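You operate a simulated robot arm through the tools that you are given. There is no shell and no other tool. Be economical: measure what you need, move in short steps, check, and stop when the job is done.

You are at the controls of a simulated two-armed robot. One attempt, no reset.

JOB
Pour the sorting tray's beads into the bead tray's empty cell, then take that tray to the long table.
Fine: the bead tray on the wooden counter; slide the stopper open to pour and leave it open; put the sorting tray back after; spill nothing.

Only the result counts: the job must be done as asked and must still hold three seconds after the hand-in. Knocking over, shifting, dropping, spilling or breaking anything else fails it. Lids that push on must go on centred and level and be pressed home; caps that screw on are set level and turned clockwise until they are tight.

ROBOT AND FRAMES
Two 6-joint arms with two-finger parallel grippers on one trunk, on a base that drives. Base frame: it is fixed to the floor where the robot stands at the start and does not move with it; the origin is under the middle of the robot, x ahead of it, y to its left, z up. Readings come in m, degrees, newtons and seconds.
The left shoulder is at the start at [0.07, 0.166, 1.419], the right one opposite. With the tool pointing down near the work surface each hand reaches from about 0.4 to 0.82 m from the robot's upright axis, wherever it stands, measured 20 degrees to its own side. Places, roughly: counter end of the long table [-1.3, 0.3, 0.7]; stopper [0.5, 0, 0.9]. Payload 3.91 kg a hand.
The tool frame of a hand sits at the grasp point between the pads (the TCP): z along the fingers, y along the line on which they close. The tips reach 0.03 m beyond it. The gripper opens to 0.11 m. The fingers are 0.02 m wide and 0.01 m thick; the gripper's body (0.048 by 0.112 m) begins 0.055 m behind the TCP.
Orientation is that of the tool frame in the base frame, as [roll, pitch, yaw] about the fixed x, y, z axes, in that order (R = Rz(yaw) Ry(pitch) Rx(roll)). With the fingers straight down and closing along the base's y, the tool's x points along the base's -x, its y along +y and its z along -z.

CONTROLS
- The arms move only by the tool servo_tool. It takes "left_steps", "right_steps" or both (then of equal length, played together; a hand with none holds still); each is a list of rows, each a list of 6 numbers: the shift along the tool's x, y, z in m, then the turn, a rotation vector about the tool's x, y, z in degrees. In form: [[x, y, z, ax, ay, az], ...]. A call has 1 to 12 rows; each row is the pose to reach, as a shift and turn from the pose commanded when the call began, along the tool's axes at that moment. "left_gripper" and "right_gripper" are, for a hand that has rows, the gripper command, from -1 (fully open) to 1 (shut), values between in proportion, set as the call begins (left out, the last holds). Rows are played at 5 a second. More than 0.05 m and 8.6 degrees between two rows, or a gripper value outside its range, and nothing of the call is played. Where a pose cannot be reached the arm comes as near as it can. A force on the tool above 70 N (or 10 N above the force at the start of the call, whichever is more), or a blocked arm, ends the call early, and 0.2 s more pass. Each finger travels about 0.108 m/s and halts on what it meets, pressing with about 27 N; the grip force reading is that of the motor and also rises with nothing between the fingers. The clock runs only during rows and for 0.2 s after the last one: add rows that repeat a pose to give the fingers time. It gives the time, the measured TCP pose, the force on the tool (base axes), the opening and the grip force at its end, in the units of the frame above (readings bear some noise), with the torque about the TCP (base axes, N m) and any sound that the robot's microphone picked up.
- Cameras (640 x 400 px; columns grow to the right, rows downward): "scene" is now at [0.1149, 0.0131, 1.6125]; the picture's right is [0.23, -0.97, 0.00], its down [-0.85, -0.20, -0.49] and it looks along [0.47, 0.11, -0.87] (base axes); focal length 293 px, centre (320, 200). "left" rides on the left gripper at [0.077, -0.007, -0.114] in its tool frame; the picture's right is [0.09, 1.00, 0.00], its down [-0.80, 0.07, -0.59] and it looks along [-0.59, 0.05, 0.80] (tool axes); focal length 270 px, centre (320, 200). "right" rides on the right gripper at [0.077, 0.007, -0.114] in its tool frame; the picture's right is [-0.09, 1.00, 0.00], its down [-0.80, -0.07, -0.59] and it looks along [-0.59, -0.05, 0.80] (tool axes); focal length 270 px, centre (320, 200). There is no depth. A picture from a camera that has moved, and an enlarged one, comes with that camera's place and axes in the base frame and with its lens.
- grab_frame(camera): a new picture of that camera. The clock stands still meanwhile.
- move_column(by): slides the trunk up (or, below 0, down) by that many m; the arms and the scene camera ride with it, the base frame stays. It gives what a move gives, with no picture.
- base_move(legs): drives the robot by 1 to 6 legs, each [ahead, left, turn to the left] in m, m and degrees, along the robot's own axes; the way and the turn of a leg run together, so that a leg with both is an arc; at most 1.5 m and 180 degrees a leg. The arms and the cameras ride along, it lands a little off, and it stops where it bumps. It gives what a move gives.
- turn_head(pan, tilt): turns the head with the scene camera to pan (to the left, within 86 degrees either way) and tilt (down, from -29 to 69), counted from straight ahead of the robot. It gives what a move gives.
- close_up(camera, box): a new picture of the part [left, top, right, bottom] of that camera's present view, enlarged. The clock stands still meanwhile.
- sign_off(): hands the job in; it is judged then, once.

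Go step by step. Nothing tells you exact positions but the pictures and the camera data: compare them with the known pose of the tool, close in by small moves and look again before you grip or let go. The budget is 120 turns and 92 pictures, counting those below and the enlarged ones. Unless the task says otherwise, let go and move clear before handing in, and close with one line.

The tools are called after "Request:" as name(argument=value, ...) on one line, values as JSON. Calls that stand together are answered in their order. servo_tool: Moves the arms, as the interface text tells. Its arguments: {"type":"object","properties":{"left_steps":{"type":"array","items":{"type":"array","items":{"type":"number"}}},"left_gripper":{"type":"number"},"right_steps":{"type":"array","items":{"type":"array","items":{"type":"number"}}},"right_gripper":{"type":"number"}},"required":[]} The other tools are called the same way: move_column (by) slides the trunk up or down; base_move (legs) drives the base; turn_head (pan, tilt) turns the head that bears the scene camera; grab_frame (camera) takes a picture; close_up (camera, box) takes an enlarged picture of a part of a camera's view; sign_off () hands the job in.

At the start:

```text
time_s: 0.0
left_eef_pos: [0.4635, 0.3684, 1.0001]
left_orientation: [-180.0, 0.0, 180.0]
left_contact_force: [0.8, -0.3, 0.5]
left_ft_torque: [0.01, 0.02, -0.03]
left_width: 0.1101
left_gripper_force: 0.0
right_eef_pos: [0.6498, -0.1484, 1.0015]
right_orientation: [179.9, 0.0, 180.0]
right_contact_force: [-0.8, 0.4, 0.5]
right_ft_torque: [0.0, -0.01, -0.04]
right_width: 0.11
right_gripper_force: 0.0
trunk travel left (down, up): [-0.914, 0.026]
robot x, y, heading: [0.0033, -0.0018, -0.2]
head pan, tilt: [13.5, 60.8]
```

scene: 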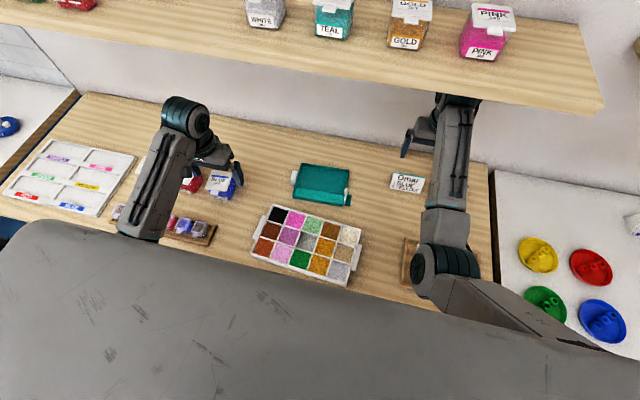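
right: 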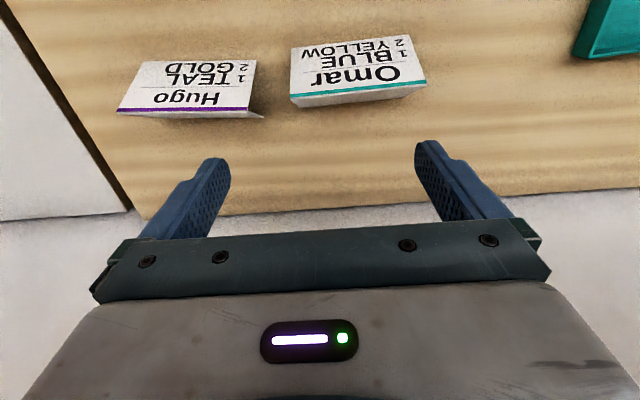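
left: 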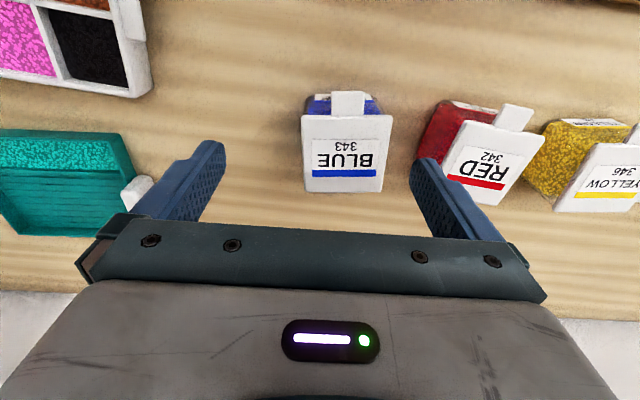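

I see a teal sorting tray around [0.5,0] and a white 15-cell bead tray nearer the robot. I'll enlarge both before moving.

Request:
close_up(camera="scene", box=[230, 150, 390, 290])

Request:
turn_head(pan=0, tilt=65)

Request:
grab_frame(camera="scene")

```text
2.86 times, centred on (310, 220) of scene
camera zoom: at [0.1149, 0.0131, 1.6125], right [0.23, -0.97, 0.0], down [-0.85, -0.2, -0.49], along [0.47, 0.11, -0.87], focal length 836 px, centre (349, 143)
```

zoom: 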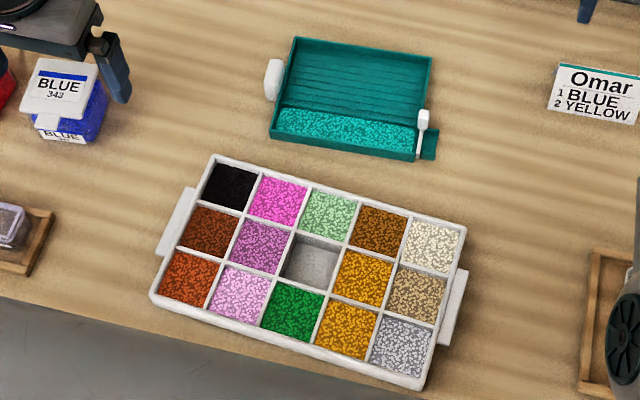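

```text
time_s: 0.8
left_eef_pos: [0.4626, 0.3708, 0.9992]
left_orientation: [-180.0, -0.1, 180.0]
left_contact_force: [-0.3, -0.3, -0.3]
left_ft_torque: [0.05, -0.03, 0.0]
left_width: 0.1099
left_gripper_force: 0.1
right_eef_pos: [0.6507, -0.148, 1.0001]
right_orientation: [-179.9, 0.0, 179.9]
right_contact_force: [0.1, -0.3, -0.2]
right_ft_torque: [0.01, -0.01, -0.01]
right_width: 0.11
right_gripper_force: 0.0
trunk travel left (down, up): [-0.914, 0.026]
robot x, y, heading: [0.0035, 0.0001, 0.1]
head pan, tilt: [0.0, 65.0]
```

```text
87 pictures are left
camera scene: at [0.1116, -0.0021, 1.6078], right [0.0, -1.0, 0.0], down [-0.91, 0.0, -0.42], along [0.42, 0.0, -0.91], focal length 293 px, centre (320, 200)
```

scene: 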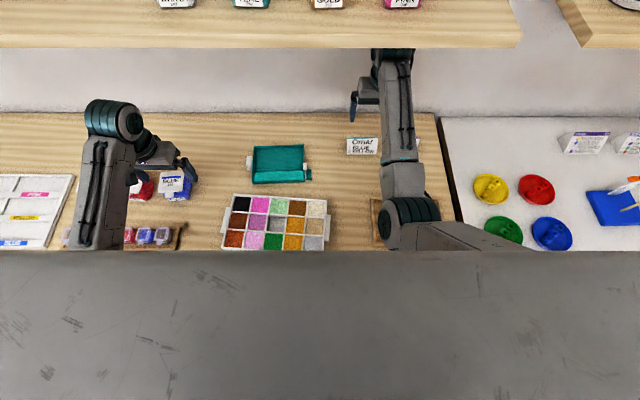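

The empty cell is the centre one of the bead tray, about [0.376, 0.113]. The sorting tray has a white handle on its left and a stopper at its near-right spout; I'll move the left wrist camera over it for a closer look.

Request:
servo_tool(left_steps=[[0, 0, -0.05, 0, 0, 0], [0.01, -0.05, -0.08, 0, 0, 0], [0.02, -0.1, -0.08, 0, 0, 0], [0.03, -0.15, -0.08, 0, 0, 0], [0.03, -0.2, -0.08, 0, 0, 0], [0.03, -0.24, -0.08, 0, 0, 0], [0.03, -0.24, -0.08, 0, 0, 0]])

Request:
grab_frame(camera="left")

Request:
close_up(camera="left", box=[200, 0, 440, 150])

```text
refused: row 2 steps farther than a row can; nothing moved
```

```text
86 pictures are left
camera left: at [0.3854, 0.362, 1.1144], right [-0.09, 1.0, 0.0], down [0.8, 0.07, 0.59], along [0.59, 0.05, -0.8], focal length 270 px, centre (320, 200)
```

left: 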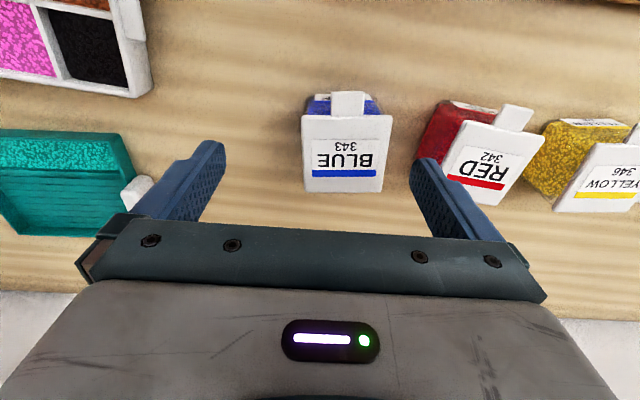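

```text
2.67 times, centred on (320, 75) of left
camera zoom: at [0.3854, 0.362, 1.1144], right [-0.09, 1.0, 0.0], down [0.8, 0.07, 0.59], along [0.59, 0.05, -0.8], focal length 721 px, centre (320, 533)
```

zoom: 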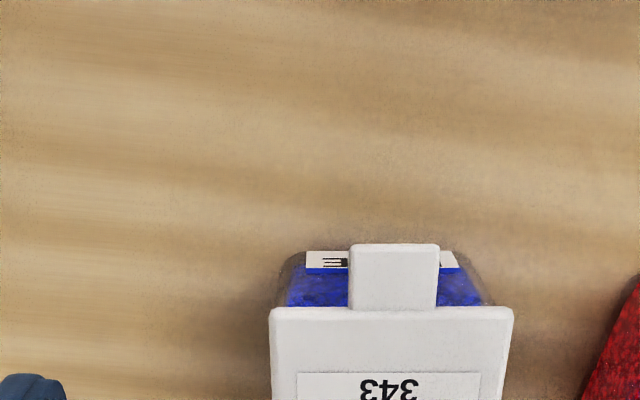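

The wrist picture is upside down (its top is nearer the robot), so I'll bring the left hand almost above the sorting tray, with smaller rows this time.

Request:
servo_tool(left_steps=[[0, 0, -0.045, 0, 0, 0], [-0.005, -0.02, -0.085, 0, 0, 0], [-0.015, -0.065, -0.085, 0, 0, 0], [-0.025, -0.11, -0.085, 0, 0, 0], [-0.035, -0.155, -0.085, 0, 0, 0], [-0.045, -0.2, -0.085, 0, 0, 0], [-0.055, -0.24, -0.085, 0, 0, 0], [-0.055, -0.24, -0.085, 0, 0, 0]])

Request:
grab_frame(camera="left")

```text
time_s: 2.5
left_eef_pos: [0.526, 0.1878, 0.9906]
left_orientation: [171.1, 0.3, -177.6]
left_contact_force: [0.8, 1.3, 0.3]
left_ft_torque: [-0.01, 0.03, 0.02]
left_width: 0.1103
left_gripper_force: 0.2
left hand out of reach, approached as far as the arm can: row 1, 2, 3, 4, 5, 6, 7, 8
right_eef_pos: [0.6508, -0.1446, 0.9989]
right_orientation: [-179.9, -0.1, -179.9]
right_contact_force: [-0.9, 0.2, -0.1]
right_ft_torque: [-0.06, 0.02, 0.0]
right_width: 0.1102
right_gripper_force: 0.0
trunk travel left (down, up): [-0.914, 0.026]
robot x, y, heading: [0.0044, 0.0022, 0.2]
head pan, tilt: [0.0, 65.0]
stopped in row 8 (left hand): the arm was blocked; the commanded pose is now the measured one
```

```text
84 pictures are left
camera left: at [0.4491, 0.1603, 1.1022], right [-0.13, 0.98, 0.15], down [0.8, 0.01, 0.6], along [0.59, 0.2, -0.78], focal length 270 px, centre (320, 200)
```

left: 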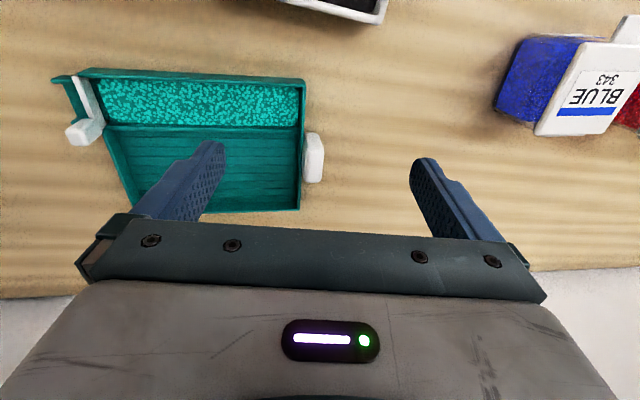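

The left arm can't lift there because it is folded too close to the shoulder, so backing the base will help. First I'll look closely at the sorting tray's handle and stopper.

Request:
close_up(camera="left", box=[30, 50, 350, 250])

Request:
close_up(camera="left", box=[40, 60, 136, 160])

```text
2.00 times, centred on (190, 150) of left
camera zoom: at [0.4491, 0.1603, 1.1022], right [-0.13, 0.98, 0.15], down [0.8, 0.01, 0.6], along [0.59, 0.2, -0.78], focal length 541 px, centre (580, 300)
```

zoom: 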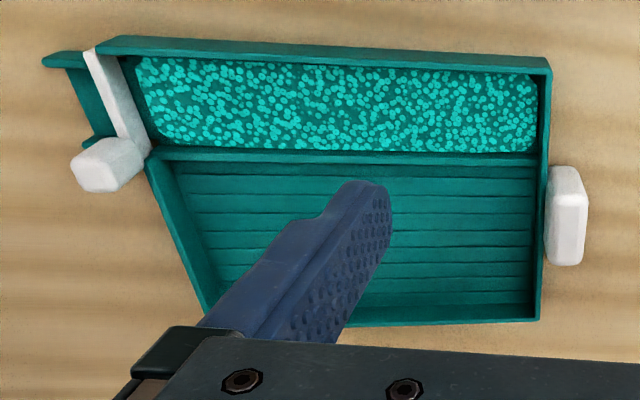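

```text
4.00 times, centred on (88, 110) of left
camera zoom: at [0.4491, 0.1603, 1.1022], right [-0.13, 0.98, 0.15], down [0.8, 0.01, 0.6], along [0.59, 0.2, -0.78], focal length 1081 px, centre (1248, 560)
```

zoom: 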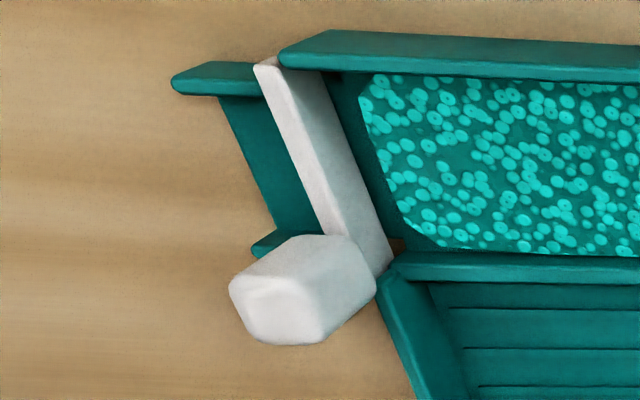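

The sorting tray lies level at about x 0.495–0.615, y 0.05–0.19. Its gate knob at [0.545, 0.035] should slide away along +x, and its handle is at [0.556, 0.20]. I'll back up 0.2 m for room.

Request:
base_move(legs=[[-0.2, 0, 0]])

Request:
turn_head(pan=8, tilt=55)

Request:
grab_frame(camera="scene")

```text
time_s: 4.1
left_eef_pos: [0.3274, 0.1836, 0.9908]
left_orientation: [171.0, 0.2, -177.9]
left_contact_force: [-0.2, 0.1, 0.1]
left_ft_torque: [0.0, 0.0, 0.03]
left_width: 0.1102
left_gripper_force: 0.3
right_eef_pos: [0.4515, -0.1494, 0.9981]
right_orientation: [-180.0, -0.2, 179.8]
right_contact_force: [0.4, -0.1, 0.0]
right_ft_torque: [0.02, 0.05, -0.01]
right_width: 0.1098
right_gripper_force: 0.0
trunk travel left (down, up): [-0.914, 0.026]
robot x, y, heading: [-0.2036, -0.001, 0.0]
head pan, tilt: [0.0, 65.0]
```

```text
time_s: 4.8
left_eef_pos: [0.323, 0.1831, 0.9916]
left_orientation: [171.0, 0.4, -177.8]
left_contact_force: [-0.4, -0.7, -0.6]
left_ft_torque: [0.01, -0.01, 0.0]
left_width: 0.1102
left_gripper_force: 0.1
right_eef_pos: [0.4497, -0.1487, 1.0001]
right_orientation: [-179.9, 0.0, 179.9]
right_contact_force: [0.8, -1.0, -0.7]
right_ft_torque: [0.0, -0.02, 0.01]
right_width: 0.1101
right_gripper_force: 0.0
trunk travel left (down, up): [-0.914, 0.026]
robot x, y, heading: [-0.2013, 0.0036, -0.1]
head pan, tilt: [8.0, 55.0]
```

```text
81 pictures are left
camera scene: at [-0.0779, 0.0076, 1.6194], right [0.14, -0.99, 0.0], down [-0.81, -0.11, -0.57], along [0.57, 0.08, -0.82], focal length 293 px, centre (320, 200)
```

scene: 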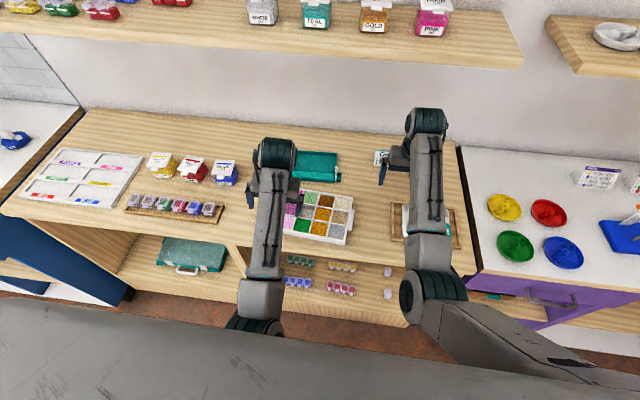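

There is room now. I'll level the left hand, then carry it forward towards the handle.

Request:
servo_tool(left_steps=[[-0.04, 0, 0, 4.5, 0, 2.2], [-0.08, 0, 0, 9, 0, 4.8], [-0.12, 0, 0, 9, 0, 4.8], [-0.15, 0, 0, 9, 0, 4.8], [-0.15, 0, 0, 9, 0, 4.8]], left_gripper=-0.2)

Request:
grab_frame(camera="left")

```text
time_s: 6.0
left_eef_pos: [0.4762, 0.1897, 0.9957]
left_orientation: [-180.0, 0.0, 177.4]
left_contact_force: [-0.3, -0.2, -0.5]
left_ft_torque: [-0.03, 0.0, 0.0]
left_width: 0.0662
left_gripper_force: 0.0
right_eef_pos: [0.4489, -0.1484, 1.0003]
right_orientation: [-179.9, 0.0, 179.8]
right_contact_force: [0.6, 0.6, 0.2]
right_ft_torque: [0.0, 0.02, -0.02]
right_width: 0.1101
right_gripper_force: 0.2
trunk travel left (down, up): [-0.914, 0.026]
robot x, y, heading: [-0.2008, -0.0046, -0.0]
head pan, tilt: [8.0, 55.0]
```

```text
80 pictures are left
camera left: at [0.3991, 0.1863, 1.1096], right [-0.04, 1.0, 0.0], down [0.8, 0.04, 0.59], along [0.59, 0.02, -0.8], focal length 270 px, centre (320, 200)
```

left: 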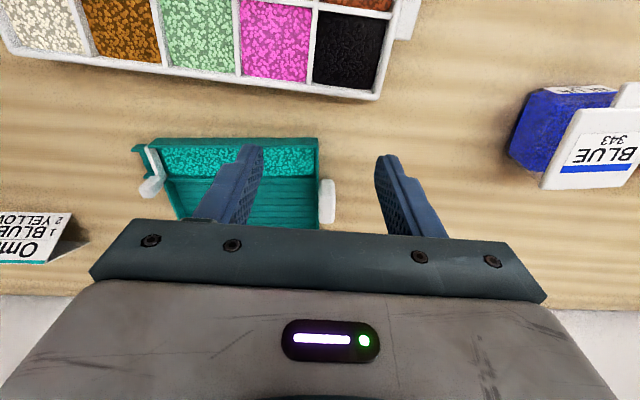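

The handle is at about [0.554, 0.197] and the hand is aligned with the tray. I'll move above it and come partway down.

Request:
servo_tool(left_steps=[[-0.04, 0.004, 0, 0, 0, 0], [-0.079, 0.0076, 0, 0, 0, 0], [-0.079, 0.0076, 0.03, 0, 0, 0], [-0.079, 0.0076, 0.045, 0, 0, 0], [-0.079, 0.0076, 0.045, 0, 0, 0]])

Request:
grab_frame(camera="left")

Request:
close_up(camera="left", box=[160, 80, 440, 255])

```text
time_s: 7.2
left_eef_pos: [0.555, 0.1909, 0.9496]
left_orientation: [180.0, 0.0, 177.4]
left_contact_force: [-0.2, 1.2, 0.3]
left_ft_torque: [0.02, -0.02, 0.0]
left_width: 0.0661
left_gripper_force: 0.1
right_eef_pos: [0.4509, -0.1491, 1.0004]
right_orientation: [-180.0, 0.1, 179.9]
right_contact_force: [0.2, -0.3, 0.3]
right_ft_torque: [0.01, -0.01, 0.03]
right_width: 0.1101
right_gripper_force: 0.1
trunk travel left (down, up): [-0.914, 0.026]
robot x, y, heading: [-0.2007, -0.0031, -0.0]
head pan, tilt: [8.0, 55.0]
```

```text
79 pictures are left
camera left: at [0.4771, 0.1885, 1.064], right [-0.04, 1.0, 0.0], down [0.8, 0.03, 0.59], along [0.59, 0.03, -0.8], focal length 270 px, centre (320, 200)
```

left: 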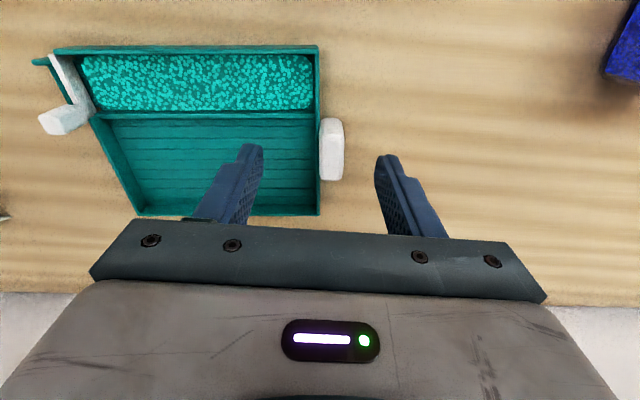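

```text
2.29 times, centred on (300, 168) of left
camera zoom: at [0.4771, 0.1885, 1.064], right [-0.04, 1.0, 0.0], down [0.8, 0.03, 0.59], along [0.59, 0.03, -0.8], focal length 618 px, centre (366, 274)
```

zoom: 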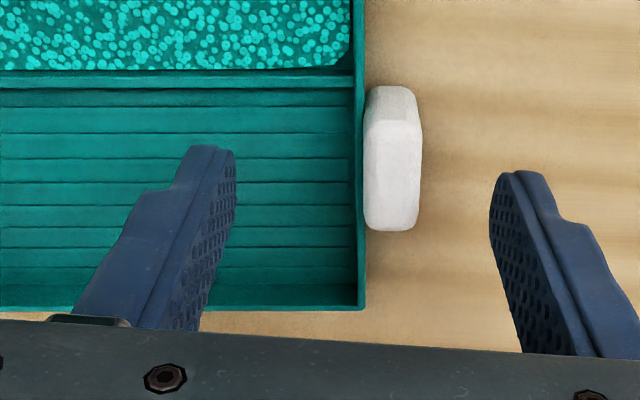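

Handle plus wall spans y ≈ 0.188–0.208. I'll shift 7 mm left, go down to TCP z ≈ 0.923 and close.

Request:
servo_tool(left_steps=[[0, 0.007, 0, 0, 0, 0], [0, 0.007, 0.014, 0, 0, 0], [0, 0.007, 0.0265, 0, 0, 0], [0, 0.007, 0.0265, 0, 0, 0]])

Request:
close_up(camera="left", box=[160, 80, 440, 255])

```text
time_s: 8.2
left_eef_pos: [0.5555, 0.1998, 0.9221]
left_orientation: [179.9, 0.0, 177.3]
left_contact_force: [-0.9, -0.9, 0.4]
left_ft_torque: [0.0, 0.01, -0.03]
left_width: 0.0659
left_gripper_force: 0.0
right_eef_pos: [0.4483, -0.1502, 0.999]
right_orientation: [180.0, 0.0, 180.0]
right_contact_force: [-0.2, -0.2, 0.6]
right_ft_torque: [-0.01, -0.01, 0.01]
right_width: 0.11
right_gripper_force: 0.1
trunk travel left (down, up): [-0.914, 0.026]
robot x, y, heading: [-0.2002, -0.0021, -0.1]
head pan, tilt: [8.0, 55.0]
```

```text
2.29 times, centred on (300, 168) of left
camera zoom: at [0.476, 0.196, 1.0364], right [-0.04, 1.0, 0.0], down [0.8, 0.03, 0.59], along [0.59, 0.03, -0.8], focal length 618 px, centre (366, 274)
```

zoom: 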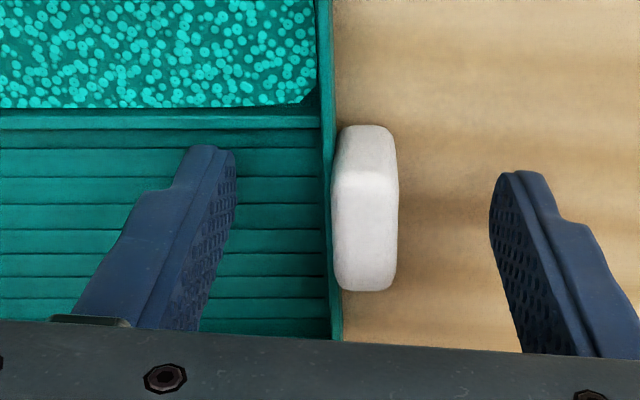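

Aligned; the handle and wall lie between the pads. Closing the gripper.

Request:
servo_tool(left_steps=[[0, -0.001, 0, 0, 0, 0], [0, -0.001, 0, 0, 0, 0], [0, -0.001, 0, 0, 0, 0], [0, -0.001, 0, 0, 0, 0]], left_gripper=1)

Request:
close_up(camera="left", box=[0, 0, 440, 255])

```text
time_s: 9.2
left_eef_pos: [0.5542, 0.1985, 0.922]
left_orientation: [180.0, -0.1, 177.5]
left_contact_force: [0.4, 0.7, 0.3]
left_ft_torque: [-0.16, 0.06, -0.02]
left_width: 0.018
left_gripper_force: 26.9
right_eef_pos: [0.4488, -0.1506, 0.9999]
right_orientation: [179.9, 0.0, 180.0]
right_contact_force: [0.3, 0.2, -0.4]
right_ft_torque: [0.0, -0.01, -0.03]
right_width: 0.1101
right_gripper_force: 0.1
trunk travel left (down, up): [-0.914, 0.026]
robot x, y, heading: [-0.1997, 0.0003, 0.1]
head pan, tilt: [8.0, 55.0]
```

```text
1.45 times, centred on (220, 128) of left
camera zoom: at [0.4761, 0.1947, 1.0362], right [-0.04, 1.0, 0.0], down [0.8, 0.03, 0.59], along [0.59, 0.03, -0.8], focal length 393 px, centre (466, 306)
```

zoom: 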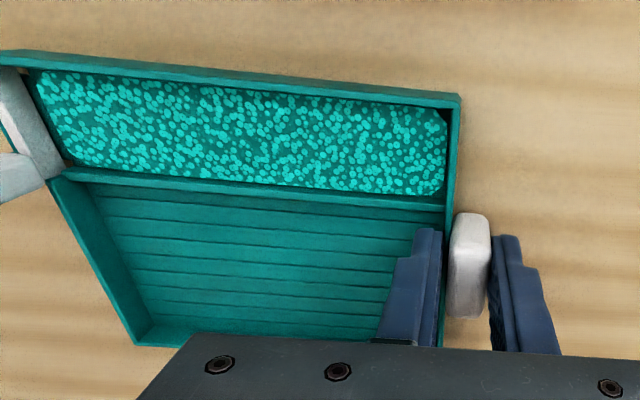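

Gripped with an 18 mm opening. I'll lift 3 cm and check that it stays level.

Request:
servo_tool(left_steps=[[0, 0, -0.01, 0, 0, 0], [0, 0, -0.02, 0, 0, 0], [0, 0, -0.03, 0, 0, 0], [0, 0, -0.03, 0, 0, 0]])

Request:
grab_frame(camera="left")

Request:
close_up(camera="scene", box=[240, 130, 420, 260])

Request:
close_up(camera="right", box=[320, 0, 640, 200])

```text
time_s: 10.2
left_eef_pos: [0.553, 0.1984, 0.9521]
left_orientation: [-179.9, 0.0, 177.3]
left_contact_force: [0.4, 0.0, 0.6]
left_ft_torque: [-0.04, -0.02, 0.01]
left_width: 0.0001
left_gripper_force: 27.0
right_eef_pos: [0.4491, -0.1496, 0.9996]
right_orientation: [180.0, -0.1, 179.9]
right_contact_force: [-0.4, -0.3, -0.1]
right_ft_torque: [-0.04, -0.01, 0.01]
right_width: 0.1099
right_gripper_force: 0.0
trunk travel left (down, up): [-0.914, 0.026]
robot x, y, heading: [-0.1999, -0.0013, -0.1]
head pan, tilt: [8.0, 55.0]
```

```text
75 pictures are left
camera left: at [0.4761, 0.1957, 1.0673], right [-0.04, 1.0, 0.0], down [0.8, 0.03, 0.59], along [0.59, 0.03, -0.8], focal length 270 px, centre (320, 200)
```

left: 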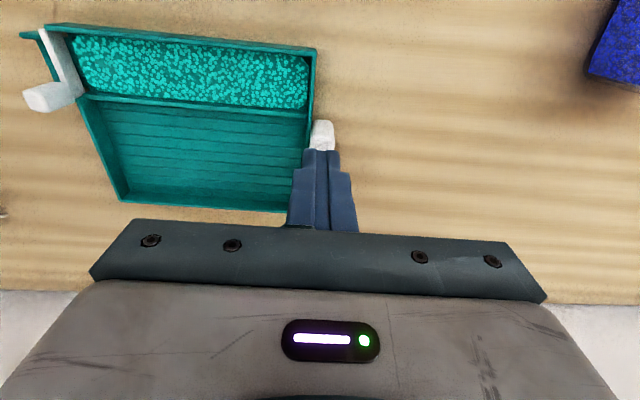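

```text
3.08 times, centred on (330, 195) of scene
camera zoom: at [-0.0771, 0.0077, 1.6194], right [0.14, -0.99, 0.0], down [-0.81, -0.11, -0.57], along [0.57, 0.08, -0.82], focal length 900 px, centre (289, 215)
```

zoom: 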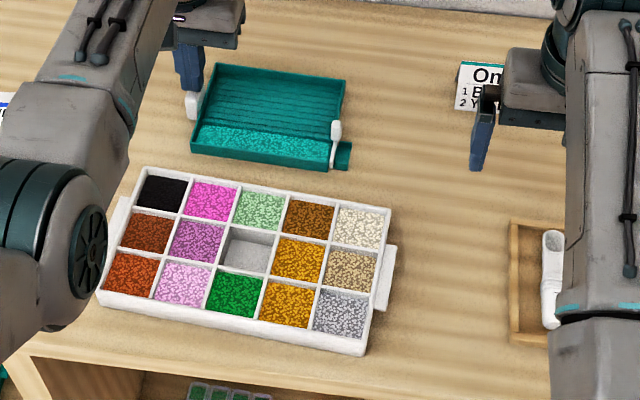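

```text
2.00 times, centred on (480, 100) of right
camera zoom: at [0.3722, -0.1415, 1.1128], right [0.09, 1.0, 0.0], down [0.8, -0.07, 0.59], along [0.59, -0.05, -0.8], focal length 541 px, centre (0, 400)
```

zoom: 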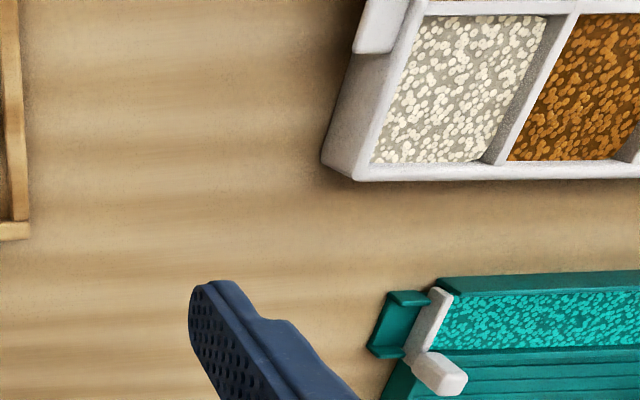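

It slipped: the wall is only about 2 cm tall and my tips caught just its top. The tray is still flat on the counter and turned slightly to match the hand; I'll reopen, recentre and check.

Request:
servo_tool(left_steps=[[-0.002, 0.0055, 0, 0, 0, 0], [-0.002, 0.0055, 0, 0, 0, 0], [-0.002, 0.0055, 0.01, 0, 0, 0], [-0.002, 0.0055, 0.02, 0, 0, 0], [-0.002, 0.0055, 0.025, 0, 0, 0], [-0.002, 0.0055, 0.025, 0, 0, 0]], left_gripper=-0.3)

Request:
close_up(camera="left", box=[160, 60, 440, 235])

```text
time_s: 11.6
left_eef_pos: [0.5555, 0.2039, 0.9269]
left_orientation: [-180.0, 0.0, 177.5]
left_contact_force: [-0.1, -0.2, -0.2]
left_ft_torque: [-0.02, 0.02, -0.01]
left_width: 0.0715
left_gripper_force: 0.1
right_eef_pos: [0.4503, -0.149, 0.9999]
right_orientation: [179.9, 0.0, 179.9]
right_contact_force: [-0.2, 0.2, 0.1]
right_ft_torque: [-0.02, 0.0, -0.01]
right_width: 0.11
right_gripper_force: 0.0
trunk travel left (down, up): [-0.914, 0.026]
robot x, y, heading: [-0.1991, -0.0005, 0.1]
head pan, tilt: [8.0, 55.0]
```

```text
2.29 times, centred on (300, 148) of left
camera zoom: at [0.4786, 0.201, 1.0412], right [-0.04, 1.0, 0.0], down [0.8, 0.03, 0.59], along [0.59, 0.03, -0.8], focal length 618 px, centre (366, 320)
```

zoom: 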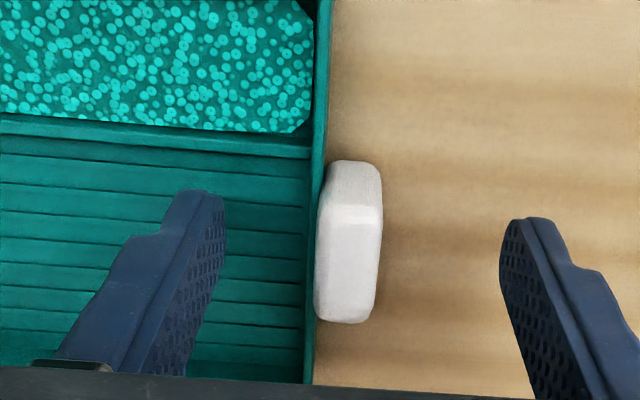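

The tray is now at about −5° yaw with its handle centred at [0.557, 0.199]. I'll turn 3°, recentre and go down until the tips nearly touch the tray floor.

Request:
servo_tool(left_steps=[[-0.001, -0.005, 0, 0, 0, 2.8], [-0.001, -0.005, 0.006, 0, 0, 2.8], [-0.001, -0.005, 0.01, 0, 0, 2.8], [-0.001, -0.005, 0.0125, 0, 0, 2.8], [-0.001, -0.005, 0.0125, 0, 0, 2.8]])

Request:
close_up(camera="left", box=[160, 60, 440, 235])

```text
time_s: 12.8
left_eef_pos: [0.5562, 0.1986, 0.9151]
left_orientation: [180.0, 0.0, 174.7]
left_contact_force: [-0.8, -0.2, -0.2]
left_ft_torque: [-0.01, 0.03, 0.01]
left_width: 0.0713
left_gripper_force: 0.0
right_eef_pos: [0.4484, -0.1495, 0.9992]
right_orientation: [180.0, 0.0, 179.9]
right_contact_force: [-0.1, 0.9, -1.1]
right_ft_torque: [0.02, -0.01, 0.03]
right_width: 0.1098
right_gripper_force: 0.1
trunk travel left (down, up): [-0.914, 0.026]
robot x, y, heading: [-0.201, -0.0009, -0.2]
head pan, tilt: [8.0, 55.0]
```

```text
2.29 times, centred on (300, 148) of left
camera zoom: at [0.4791, 0.199, 1.0287], right [0.01, 1.0, 0.0], down [0.8, 0.0, 0.59], along [0.59, 0.0, -0.8], focal length 618 px, centre (366, 320)
```

zoom: 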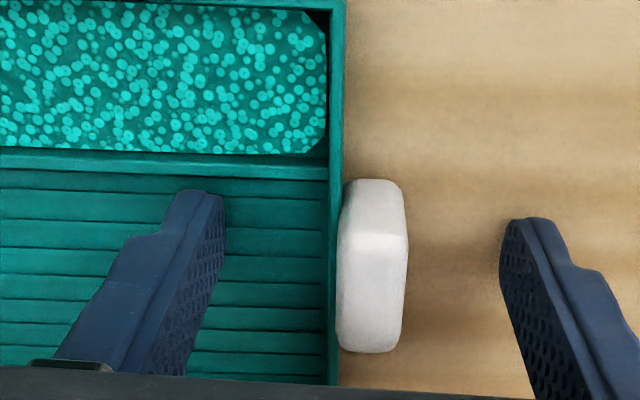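

Centred and aligned with no contact yet. I'll go another 3 mm and check the force.

Request:
servo_tool(left_steps=[[0, 0, 0.0015, 0, 0, 0], [0, 0, 0.003, 0, 0, 0]])

```text
time_s: 13.4
left_eef_pos: [0.5566, 0.1978, 0.9138]
left_orientation: [180.0, 0.3, 174.6]
left_contact_force: [2.4, 1.7, 12.4]
left_ft_torque: [-0.41, 0.04, -0.04]
left_width: 0.0709
left_gripper_force: 0.0
right_eef_pos: [0.4488, -0.1504, 1.0006]
right_orientation: [179.9, 0.1, 179.9]
right_contact_force: [0.1, 0.6, -0.8]
right_ft_torque: [-0.03, 0.0, -0.01]
right_width: 0.1099
right_gripper_force: 0.1
trunk travel left (down, up): [-0.914, 0.026]
robot x, y, heading: [-0.2, 0.0004, 0.1]
head pan, tilt: [8.0, 55.0]
```

The inner finger touched the tray floor. I'll back off 2 mm and close.

Request:
servo_tool(left_steps=[[0, 0, -0.0022, 0, 0, 0], [0, 0, -0.0022, 0, 0, 0], [0, 0, -0.0022, 0, 0, 0], [0, 0, -0.0022, 0, 0, 0]], left_gripper=1)

Request:
servo_tool(left_steps=[[0, 0, -0.005, 0, 0, 0], [0, 0, -0.01, 0, 0, 0], [0, 0, -0.015, 0, 0, 0]])

Request:
grab_frame(camera="left")

```text
time_s: 14.4
left_eef_pos: [0.5563, 0.1972, 0.9127]
left_orientation: [-180.0, 0.1, 174.5]
left_contact_force: [-0.5, 1.1, 9.9]
left_ft_torque: [-0.37, 0.07, 0.3]
left_width: 0.0176
left_gripper_force: 26.9
right_eef_pos: [0.4486, -0.15, 1.0002]
right_orientation: [180.0, 0.1, 180.0]
right_contact_force: [0.7, -0.5, -0.9]
right_ft_torque: [0.0, 0.05, 0.01]
right_width: 0.1099
right_gripper_force: 0.0
trunk travel left (down, up): [-0.914, 0.026]
robot x, y, heading: [-0.1952, 0.001, -0.3]
head pan, tilt: [8.0, 55.0]
```

```text
time_s: 15.2
left_eef_pos: [0.5565, 0.1987, 0.9286]
left_orientation: [179.9, 0.1, 174.6]
left_contact_force: [-0.2, -0.2, -0.7]
left_ft_torque: [0.06, 0.01, 0.02]
left_width: 0.0176
left_gripper_force: 26.8
right_eef_pos: [0.449, -0.1493, 0.9994]
right_orientation: [-180.0, 0.0, 180.0]
right_contact_force: [0.4, 0.5, 0.2]
right_ft_torque: [-0.02, 0.01, 0.01]
right_width: 0.11
right_gripper_force: 0.1
trunk travel left (down, up): [-0.914, 0.026]
robot x, y, heading: [-0.2029, -0.0005, -0.2]
head pan, tilt: [8.0, 55.0]
```

```text
70 pictures are left
camera left: at [0.479, 0.1996, 1.0428], right [0.01, 1.0, 0.0], down [0.8, 0.0, 0.59], along [0.59, 0.0, -0.8], focal length 270 px, centre (320, 200)
```

left: 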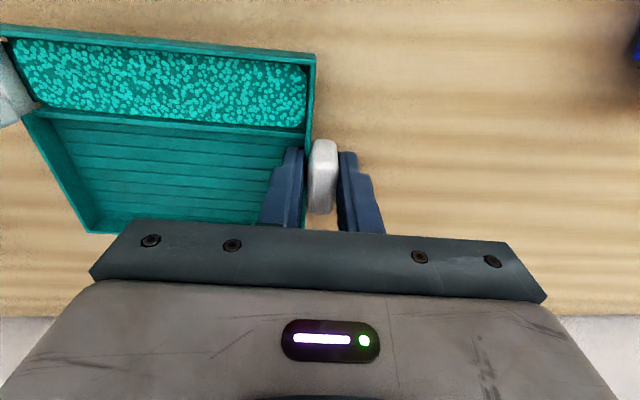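

It is holding this time. I'll lift to z ≈ 0.97 and check how level it is from the scene and right cameras.

Request:
servo_tool(left_steps=[[0, 0, -0.01, 0, 0, 0], [0, 0, -0.02, 0, 0, 0], [0, 0, -0.03, 0, 0, 0], [0, 0, -0.04, 0, 0, 0], [0, 0, -0.04, 0, 0, 0]])

Request:
close_up(camera="scene", box=[240, 130, 420, 260])

Request:
close_up(camera="right", box=[380, 40, 640, 203])

```text
time_s: 16.4
left_eef_pos: [0.5581, 0.1982, 0.969]
left_orientation: [-180.0, 0.0, 174.6]
left_contact_force: [-0.5, 0.6, -1.4]
left_ft_torque: [0.04, -0.03, 0.02]
left_width: 0.0176
left_gripper_force: 27.2
right_eef_pos: [0.4505, -0.1488, 1.0008]
right_orientation: [180.0, 0.1, 179.9]
right_contact_force: [0.2, 1.1, -0.6]
right_ft_torque: [-0.02, 0.04, 0.0]
right_width: 0.1101
right_gripper_force: 0.1
trunk travel left (down, up): [-0.914, 0.026]
robot x, y, heading: [-0.2035, -0.0024, -0.3]
head pan, tilt: [8.0, 55.0]
```

```text
3.08 times, centred on (330, 195) of scene
camera zoom: at [-0.0772, 0.0077, 1.6194], right [0.14, -0.99, 0.0], down [-0.81, -0.11, -0.57], along [0.57, 0.08, -0.82], focal length 900 px, centre (289, 215)
```

zoom: 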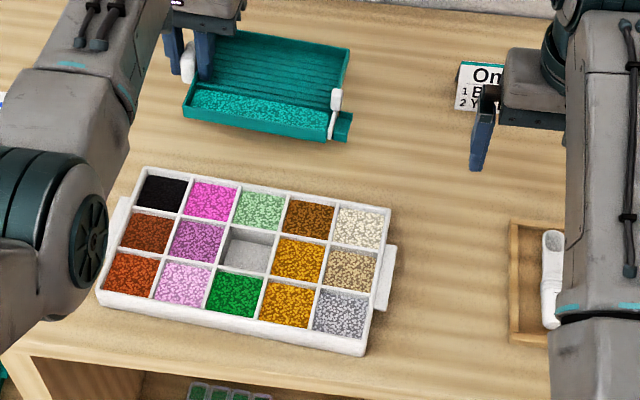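

```text
2.45 times, centred on (510, 122) of right
camera zoom: at [0.3721, -0.1415, 1.1129], right [0.09, 1.0, 0.0], down [0.8, -0.07, 0.59], along [0.59, -0.05, -0.8], focal length 663 px, centre (-146, 393)
```

zoom: 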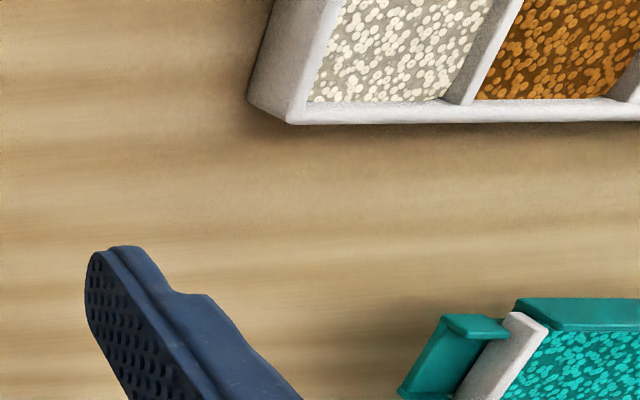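

The tray is lifted and nearly level. Before pouring, I'll rehearse the mirrored pour with the empty right arm, a 45° roll at the mirrored spot, to see whether the arm can do it.

Request:
servo_tool(right_steps=[[0.005, -0.03, -0.01, 0, 0, 0], [0.01, -0.06, -0.02, 8, 0, 0], [0.015, -0.08, -0.03, 16, 0, 0], [0.02, -0.08, -0.035, 24, 0, 0], [0.02, -0.08, -0.04, 32, 0, 0], [0.02, -0.08, -0.045, 40, 0, 0], [0.02, -0.08, -0.05, 45, 0, 0], [0.02, -0.08, -0.05, 45, 0, 0]])

```text
time_s: 18.2
left_eef_pos: [0.558, 0.1987, 0.9689]
left_orientation: [-180.0, -0.1, 174.5]
left_contact_force: [-0.7, -0.2, -1.8]
left_ft_torque: [0.12, -0.01, -0.01]
left_width: 0.0177
left_gripper_force: 26.5
right_eef_pos: [0.4303, -0.2311, 1.0484]
right_orientation: [-134.8, -0.1, 179.8]
right_contact_force: [0.3, -0.2, -1.4]
right_ft_torque: [-0.01, -0.01, -0.01]
right_width: 0.1099
right_gripper_force: 0.0
trunk travel left (down, up): [-0.914, 0.026]
robot x, y, heading: [-0.1978, -0.0006, -0.0]
head pan, tilt: [8.0, 55.0]
```

The mirrored 45° tilt is reachable. I'll restore the right hand and carry the tray so its spout is above the empty cell.

Request:
servo_tool(left_steps=[[0.017, 0.008, 0, 0, 0, 0], [0.034, 0.016, 0, 0, 0, 0], [0.05, 0.024, 0, 0, 0, 0], [0.067, 0.032, 0, 0, 0, 0], [0.084, 0.04, 0, 0, 0, 0], [0.101, 0.048, 0, 0, 0, 0], [0.118, 0.056, 0, 0, 0, 0], [0.1346, 0.0637, 0, 0, 0, 0], [0.1346, 0.0637, 0, 0, 0, 0]], right_steps=[[0, 0, 0, -8, 0, 0], [0, 0, 0, -16, 0, 0], [0, 0, 0, -24, 0, 0], [0, 0, 0, -32, 0, 0], [0, 0, 0, -40, 0, 0], [0, 0, 0, -45, 0, 0], [-0.02, 0.02, 0.02, -45, 0, 0], [-0.02, 0.04, 0.04, -45, 0, 0], [-0.02, 0.04, 0.04, -45, 0, 0]])

Request:
close_up(camera="scene", box=[240, 130, 420, 260])

Request:
grab_frame(camera="left")

Request:
grab_frame(camera="right")

```text
time_s: 20.2
left_eef_pos: [0.4283, 0.2745, 0.9666]
left_orientation: [180.0, 0.1, 174.6]
left_contact_force: [0.1, -0.2, -0.2]
left_ft_torque: [0.07, 0.0, -0.01]
left_width: 0.018
left_gripper_force: 26.6
right_eef_pos: [0.4494, -0.2312, 0.9913]
right_orientation: [179.8, 0.0, 179.9]
right_contact_force: [0.7, -0.4, 0.1]
right_ft_torque: [0.0, 0.0, 0.02]
right_width: 0.1104
right_gripper_force: 0.1
right hand out of reach, approached as far as the arm can: row 4, 5, 6
trunk travel left (down, up): [-0.914, 0.026]
robot x, y, heading: [-0.2052, 0.0009, 0.1]
head pan, tilt: [8.0, 55.0]
```

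```text
3.08 times, centred on (330, 195) of scene
camera zoom: at [-0.0772, 0.007, 1.6194], right [0.14, -0.99, 0.0], down [-0.81, -0.11, -0.57], along [0.57, 0.08, -0.82], focal length 900 px, centre (289, 215)
```

zoom: 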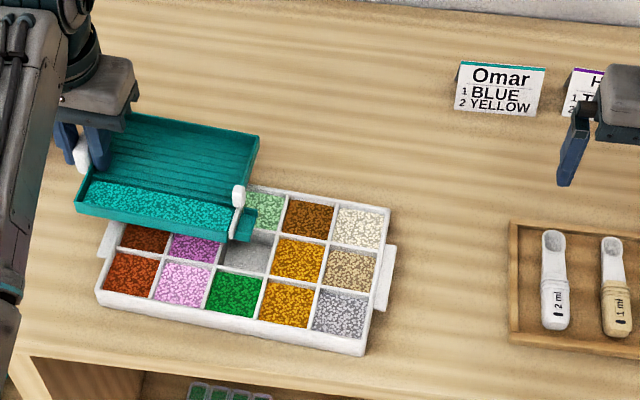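

```text
66 pictures are left
camera left: at [0.3523, 0.2741, 1.0819], right [0.01, 1.0, 0.0], down [0.8, -0.01, 0.59], along [0.59, 0.0, -0.8], focal length 270 px, centre (320, 200)
```

left: 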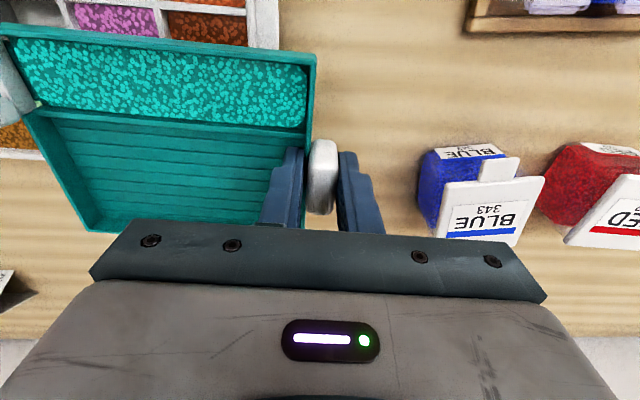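

```text
65 pictures are left
camera right: at [0.3715, -0.2223, 1.1057], right [0.09, 1.0, 0.0], down [0.8, -0.07, 0.59], along [0.59, -0.05, -0.8], focal length 270 px, centre (320, 200)
```

right: 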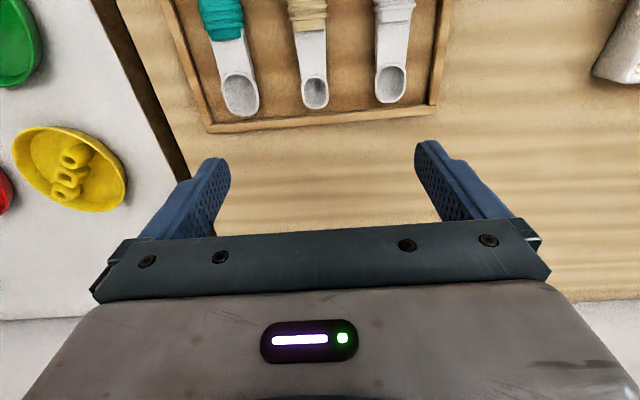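

The spout's mouth is at about [0.377, 0.109], close to the cell centre at [0.381, 0.113]. I'll nudge the tray 1 cm left and 4 mm forward and bring the right hand in to look at the knob.

Request:
servo_tool(left_steps=[[-0.001, 0.003, 0, 0, 0, 0], [-0.003, 0.007, 0, 0, 0, 0], [-0.003, 0.01, 0, 0, 0, 0], [-0.003, 0.01, 0, 0, 0, 0], [-0.003, 0.01, 0, 0, 0, 0], [-0.003, 0.01, 0, 0, 0, 0], [-0.003, 0.01, 0, 0, 0, 0]], right_steps=[[0.01, 0.03, -0.028, 0, 0, 0], [0.02, 0.07, -0.028, 0, 0, 0], [0.03, 0.115, -0.028, 0, 0, 0], [0.04, 0.16, -0.028, 0, 0, 0], [0.05, 0.205, -0.028, 0, 0, 0], [0.05, 0.24, -0.028, 0, 0, 0], [0.05, 0.24, -0.028, 0, 0, 0]], right_gripper=-0.3)

Request:
grab_frame(camera="right")

Request:
close_up(camera="right", box=[400, 60, 600, 185])

```text
time_s: 22.0
left_eef_pos: [0.4323, 0.2836, 0.9672]
left_orientation: [180.0, 0.0, 174.5]
left_contact_force: [0.2, -0.6, -1.3]
left_ft_torque: [0.14, 0.01, 0.0]
left_width: 0.0176
left_gripper_force: 26.5
right_eef_pos: [0.4386, -0.1052, 0.9951]
right_orientation: [-174.7, 0.1, 176.7]
right_contact_force: [0.1, 0.3, 0.5]
right_ft_torque: [-0.01, 0.01, 0.0]
right_width: 0.0716
right_gripper_force: 0.0
right hand out of reach, approached as far as the arm can: row 5, 6, 7
trunk travel left (down, up): [-0.914, 0.026]
robot x, y, heading: [-0.201, 0.0001, 0.0]
head pan, tilt: [8.0, 55.0]
stopped in row 7 (right hand): the arm was blocked; the commanded pose is now the measured one
```

```text
64 pictures are left
camera right: at [0.3614, -0.0826, 1.1065], right [0.15, 0.99, -0.09], down [0.8, -0.06, 0.6], along [0.58, -0.16, -0.8], focal length 270 px, centre (320, 200)
```

right: 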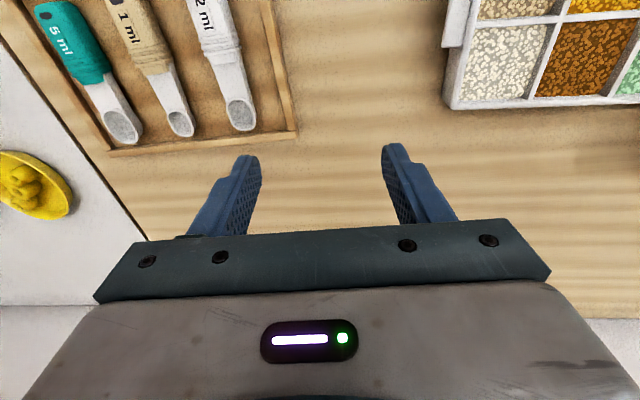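

```text
3.20 times, centred on (500, 122) of right
camera zoom: at [0.3614, -0.0826, 1.1065], right [0.15, 0.99, -0.09], down [0.8, -0.06, 0.6], along [0.58, -0.16, -0.8], focal length 865 px, centre (-256, 448)
```

zoom: 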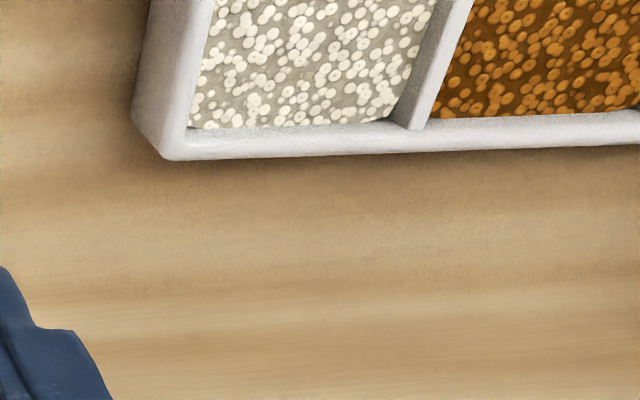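

The right arm seems to have an inward limit at that height. I'll test how far inward it gets at a lower height before deciding on a sideways base shift.

Request:
servo_tool(right_steps=[[0.005, 0.01, 0.01, -2.6, 0, -1.6], [0.01, 0.03, 0.025, -5.3, 0, -3.3], [0.015, 0.06, 0.025, -5.3, 0, -3.3], [0.02, 0.09, 0.025, -5.3, 0, -3.3], [0.02, 0.12, 0.025, -5.3, 0, -3.3], [0.02, 0.12, 0.025, -5.3, 0, -3.3]])

```text
time_s: 23.6
left_eef_pos: [0.4328, 0.284, 0.9664]
left_orientation: [180.0, 0.0, 174.5]
left_contact_force: [0.8, 0.0, -0.6]
left_ft_torque: [0.06, 0.01, -0.02]
left_width: 0.0178
left_gripper_force: 27.1
right_eef_pos: [0.4508, -0.0778, 0.9329]
right_orientation: [-175.4, -0.2, 177.0]
right_contact_force: [-0.4, 0.1, -0.1]
right_ft_torque: [-0.01, -0.01, 0.01]
right_width: 0.0714
right_gripper_force: 0.0
right hand out of reach, approached as far as the arm can: row 4, 5, 6
trunk travel left (down, up): [-0.914, 0.026]
robot x, y, heading: [-0.2014, -0.0006, -0.1]
head pan, tilt: [8.0, 55.0]
stopped in row 6 (right hand): the arm was blocked; the commanded pose is now the measured one
```

The limit looks like about 12° inward with this yaw. I'll test whether letting the hand yaw along with the arm extends it.

Request:
servo_tool(right_steps=[[0.005, 0, -0.01, -4.6, 0, -5], [0.01, 0.005, -0.03, -4.6, 0, -12], [0.015, 0.02, -0.035, -4.6, 0, -19], [0.02, 0.04, -0.035, -4.6, 0, -26], [0.02, 0.06, -0.035, -4.6, 0, -32], [0.02, 0.08, -0.035, -4.6, 0, -32], [0.02, 0.08, -0.035, -4.6, 0, -32]])

```text
time_s: 25.4
left_eef_pos: [0.433, 0.2844, 0.9669]
left_orientation: [180.0, 0.0, 174.6]
left_contact_force: [-0.2, 0.1, -1.5]
left_ft_torque: [0.08, -0.04, 0.01]
left_width: 0.0178
left_gripper_force: 27.3
right_eef_pos: [0.4515, -0.0681, 0.9392]
right_orientation: [-176.9, -3.5, -154.0]
right_contact_force: [0.4, 1.0, 0.1]
right_ft_torque: [0.04, 0.0, -0.02]
right_width: 0.0715
right_gripper_force: 0.0
right hand out of reach, approached as far as the arm can: row 6, 7
trunk travel left (down, up): [-0.914, 0.026]
robot x, y, heading: [-0.1985, 0.0031, -0.4]
head pan, tilt: [8.0, 55.0]
stopped in row 7 (right hand): the arm was blocked; the commanded pose is now the measured one
```

The inward limit is a shoulder angle of about 12–15°, so both hands must work near the robot's midline. I'll shift the base back 0.1 and left 0.17 in stages, compensating with the left hand so the tray stays over clear ground.

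Request:
servo_tool(left_steps=[[-0.018, -0.015, 0, 0, 0, 0], [-0.036, -0.03, 0, 0, 0, 0], [-0.054, -0.045, 0, 0, 0, 0], [-0.073, -0.06, 0, 0, 0, 0], [-0.091, -0.075, 0, 0, 0, 0], [-0.109, -0.09, 0, 0, 0, 0], [-0.109, -0.09, 0, 0, 0, 0]], right_steps=[[0.007, -0.014, -0.02, -1, 0, 5], [0.014, -0.027, -0.04, -2, 0, 10], [0.02, -0.04, -0.05, -3, 0, 15], [0.026, -0.055, -0.05, -3, 0, 20], [0.033, -0.068, -0.05, -3, 0, 26], [0.039, -0.081, -0.05, -3, 0, 26], [0.039, -0.081, -0.05, -3, 0, 26]])

Request:
base_move(legs=[[-0.1, 0.1, 0]])

```text
time_s: 27.0
left_eef_pos: [0.5324, 0.1845, 0.9626]
left_orientation: [-180.0, 0.0, 174.6]
left_contact_force: [0.5, 0.4, -1.0]
left_ft_torque: [0.07, -0.02, -0.01]
left_width: 0.018
left_gripper_force: 27.2
right_eef_pos: [0.4559, -0.1517, 0.9957]
right_orientation: [-178.6, -2.4, -179.8]
right_contact_force: [-0.6, -0.4, -0.1]
right_ft_torque: [0.0, 0.01, -0.02]
right_width: 0.0715
right_gripper_force: 0.0
trunk travel left (down, up): [-0.914, 0.026]
robot x, y, heading: [-0.2017, -0.0017, 0.3]
head pan, tilt: [8.0, 55.0]
```

```text
time_s: 28.4
left_eef_pos: [0.4323, 0.2849, 0.962]
left_orientation: [180.0, -0.1, 174.5]
left_contact_force: [0.5, 0.0, -1.3]
left_ft_torque: [0.06, -0.01, 0.0]
left_width: 0.0174
left_gripper_force: 27.0
right_eef_pos: [0.3562, -0.0508, 0.9948]
right_orientation: [-178.9, -2.5, -179.9]
right_contact_force: [-1.0, 0.5, 0.4]
right_ft_torque: [0.0, 0.0, -0.02]
right_width: 0.0716
right_gripper_force: 0.2
trunk travel left (down, up): [-0.914, 0.026]
robot x, y, heading: [-0.3016, 0.1044, -0.1]
head pan, tilt: [8.0, 55.0]
```

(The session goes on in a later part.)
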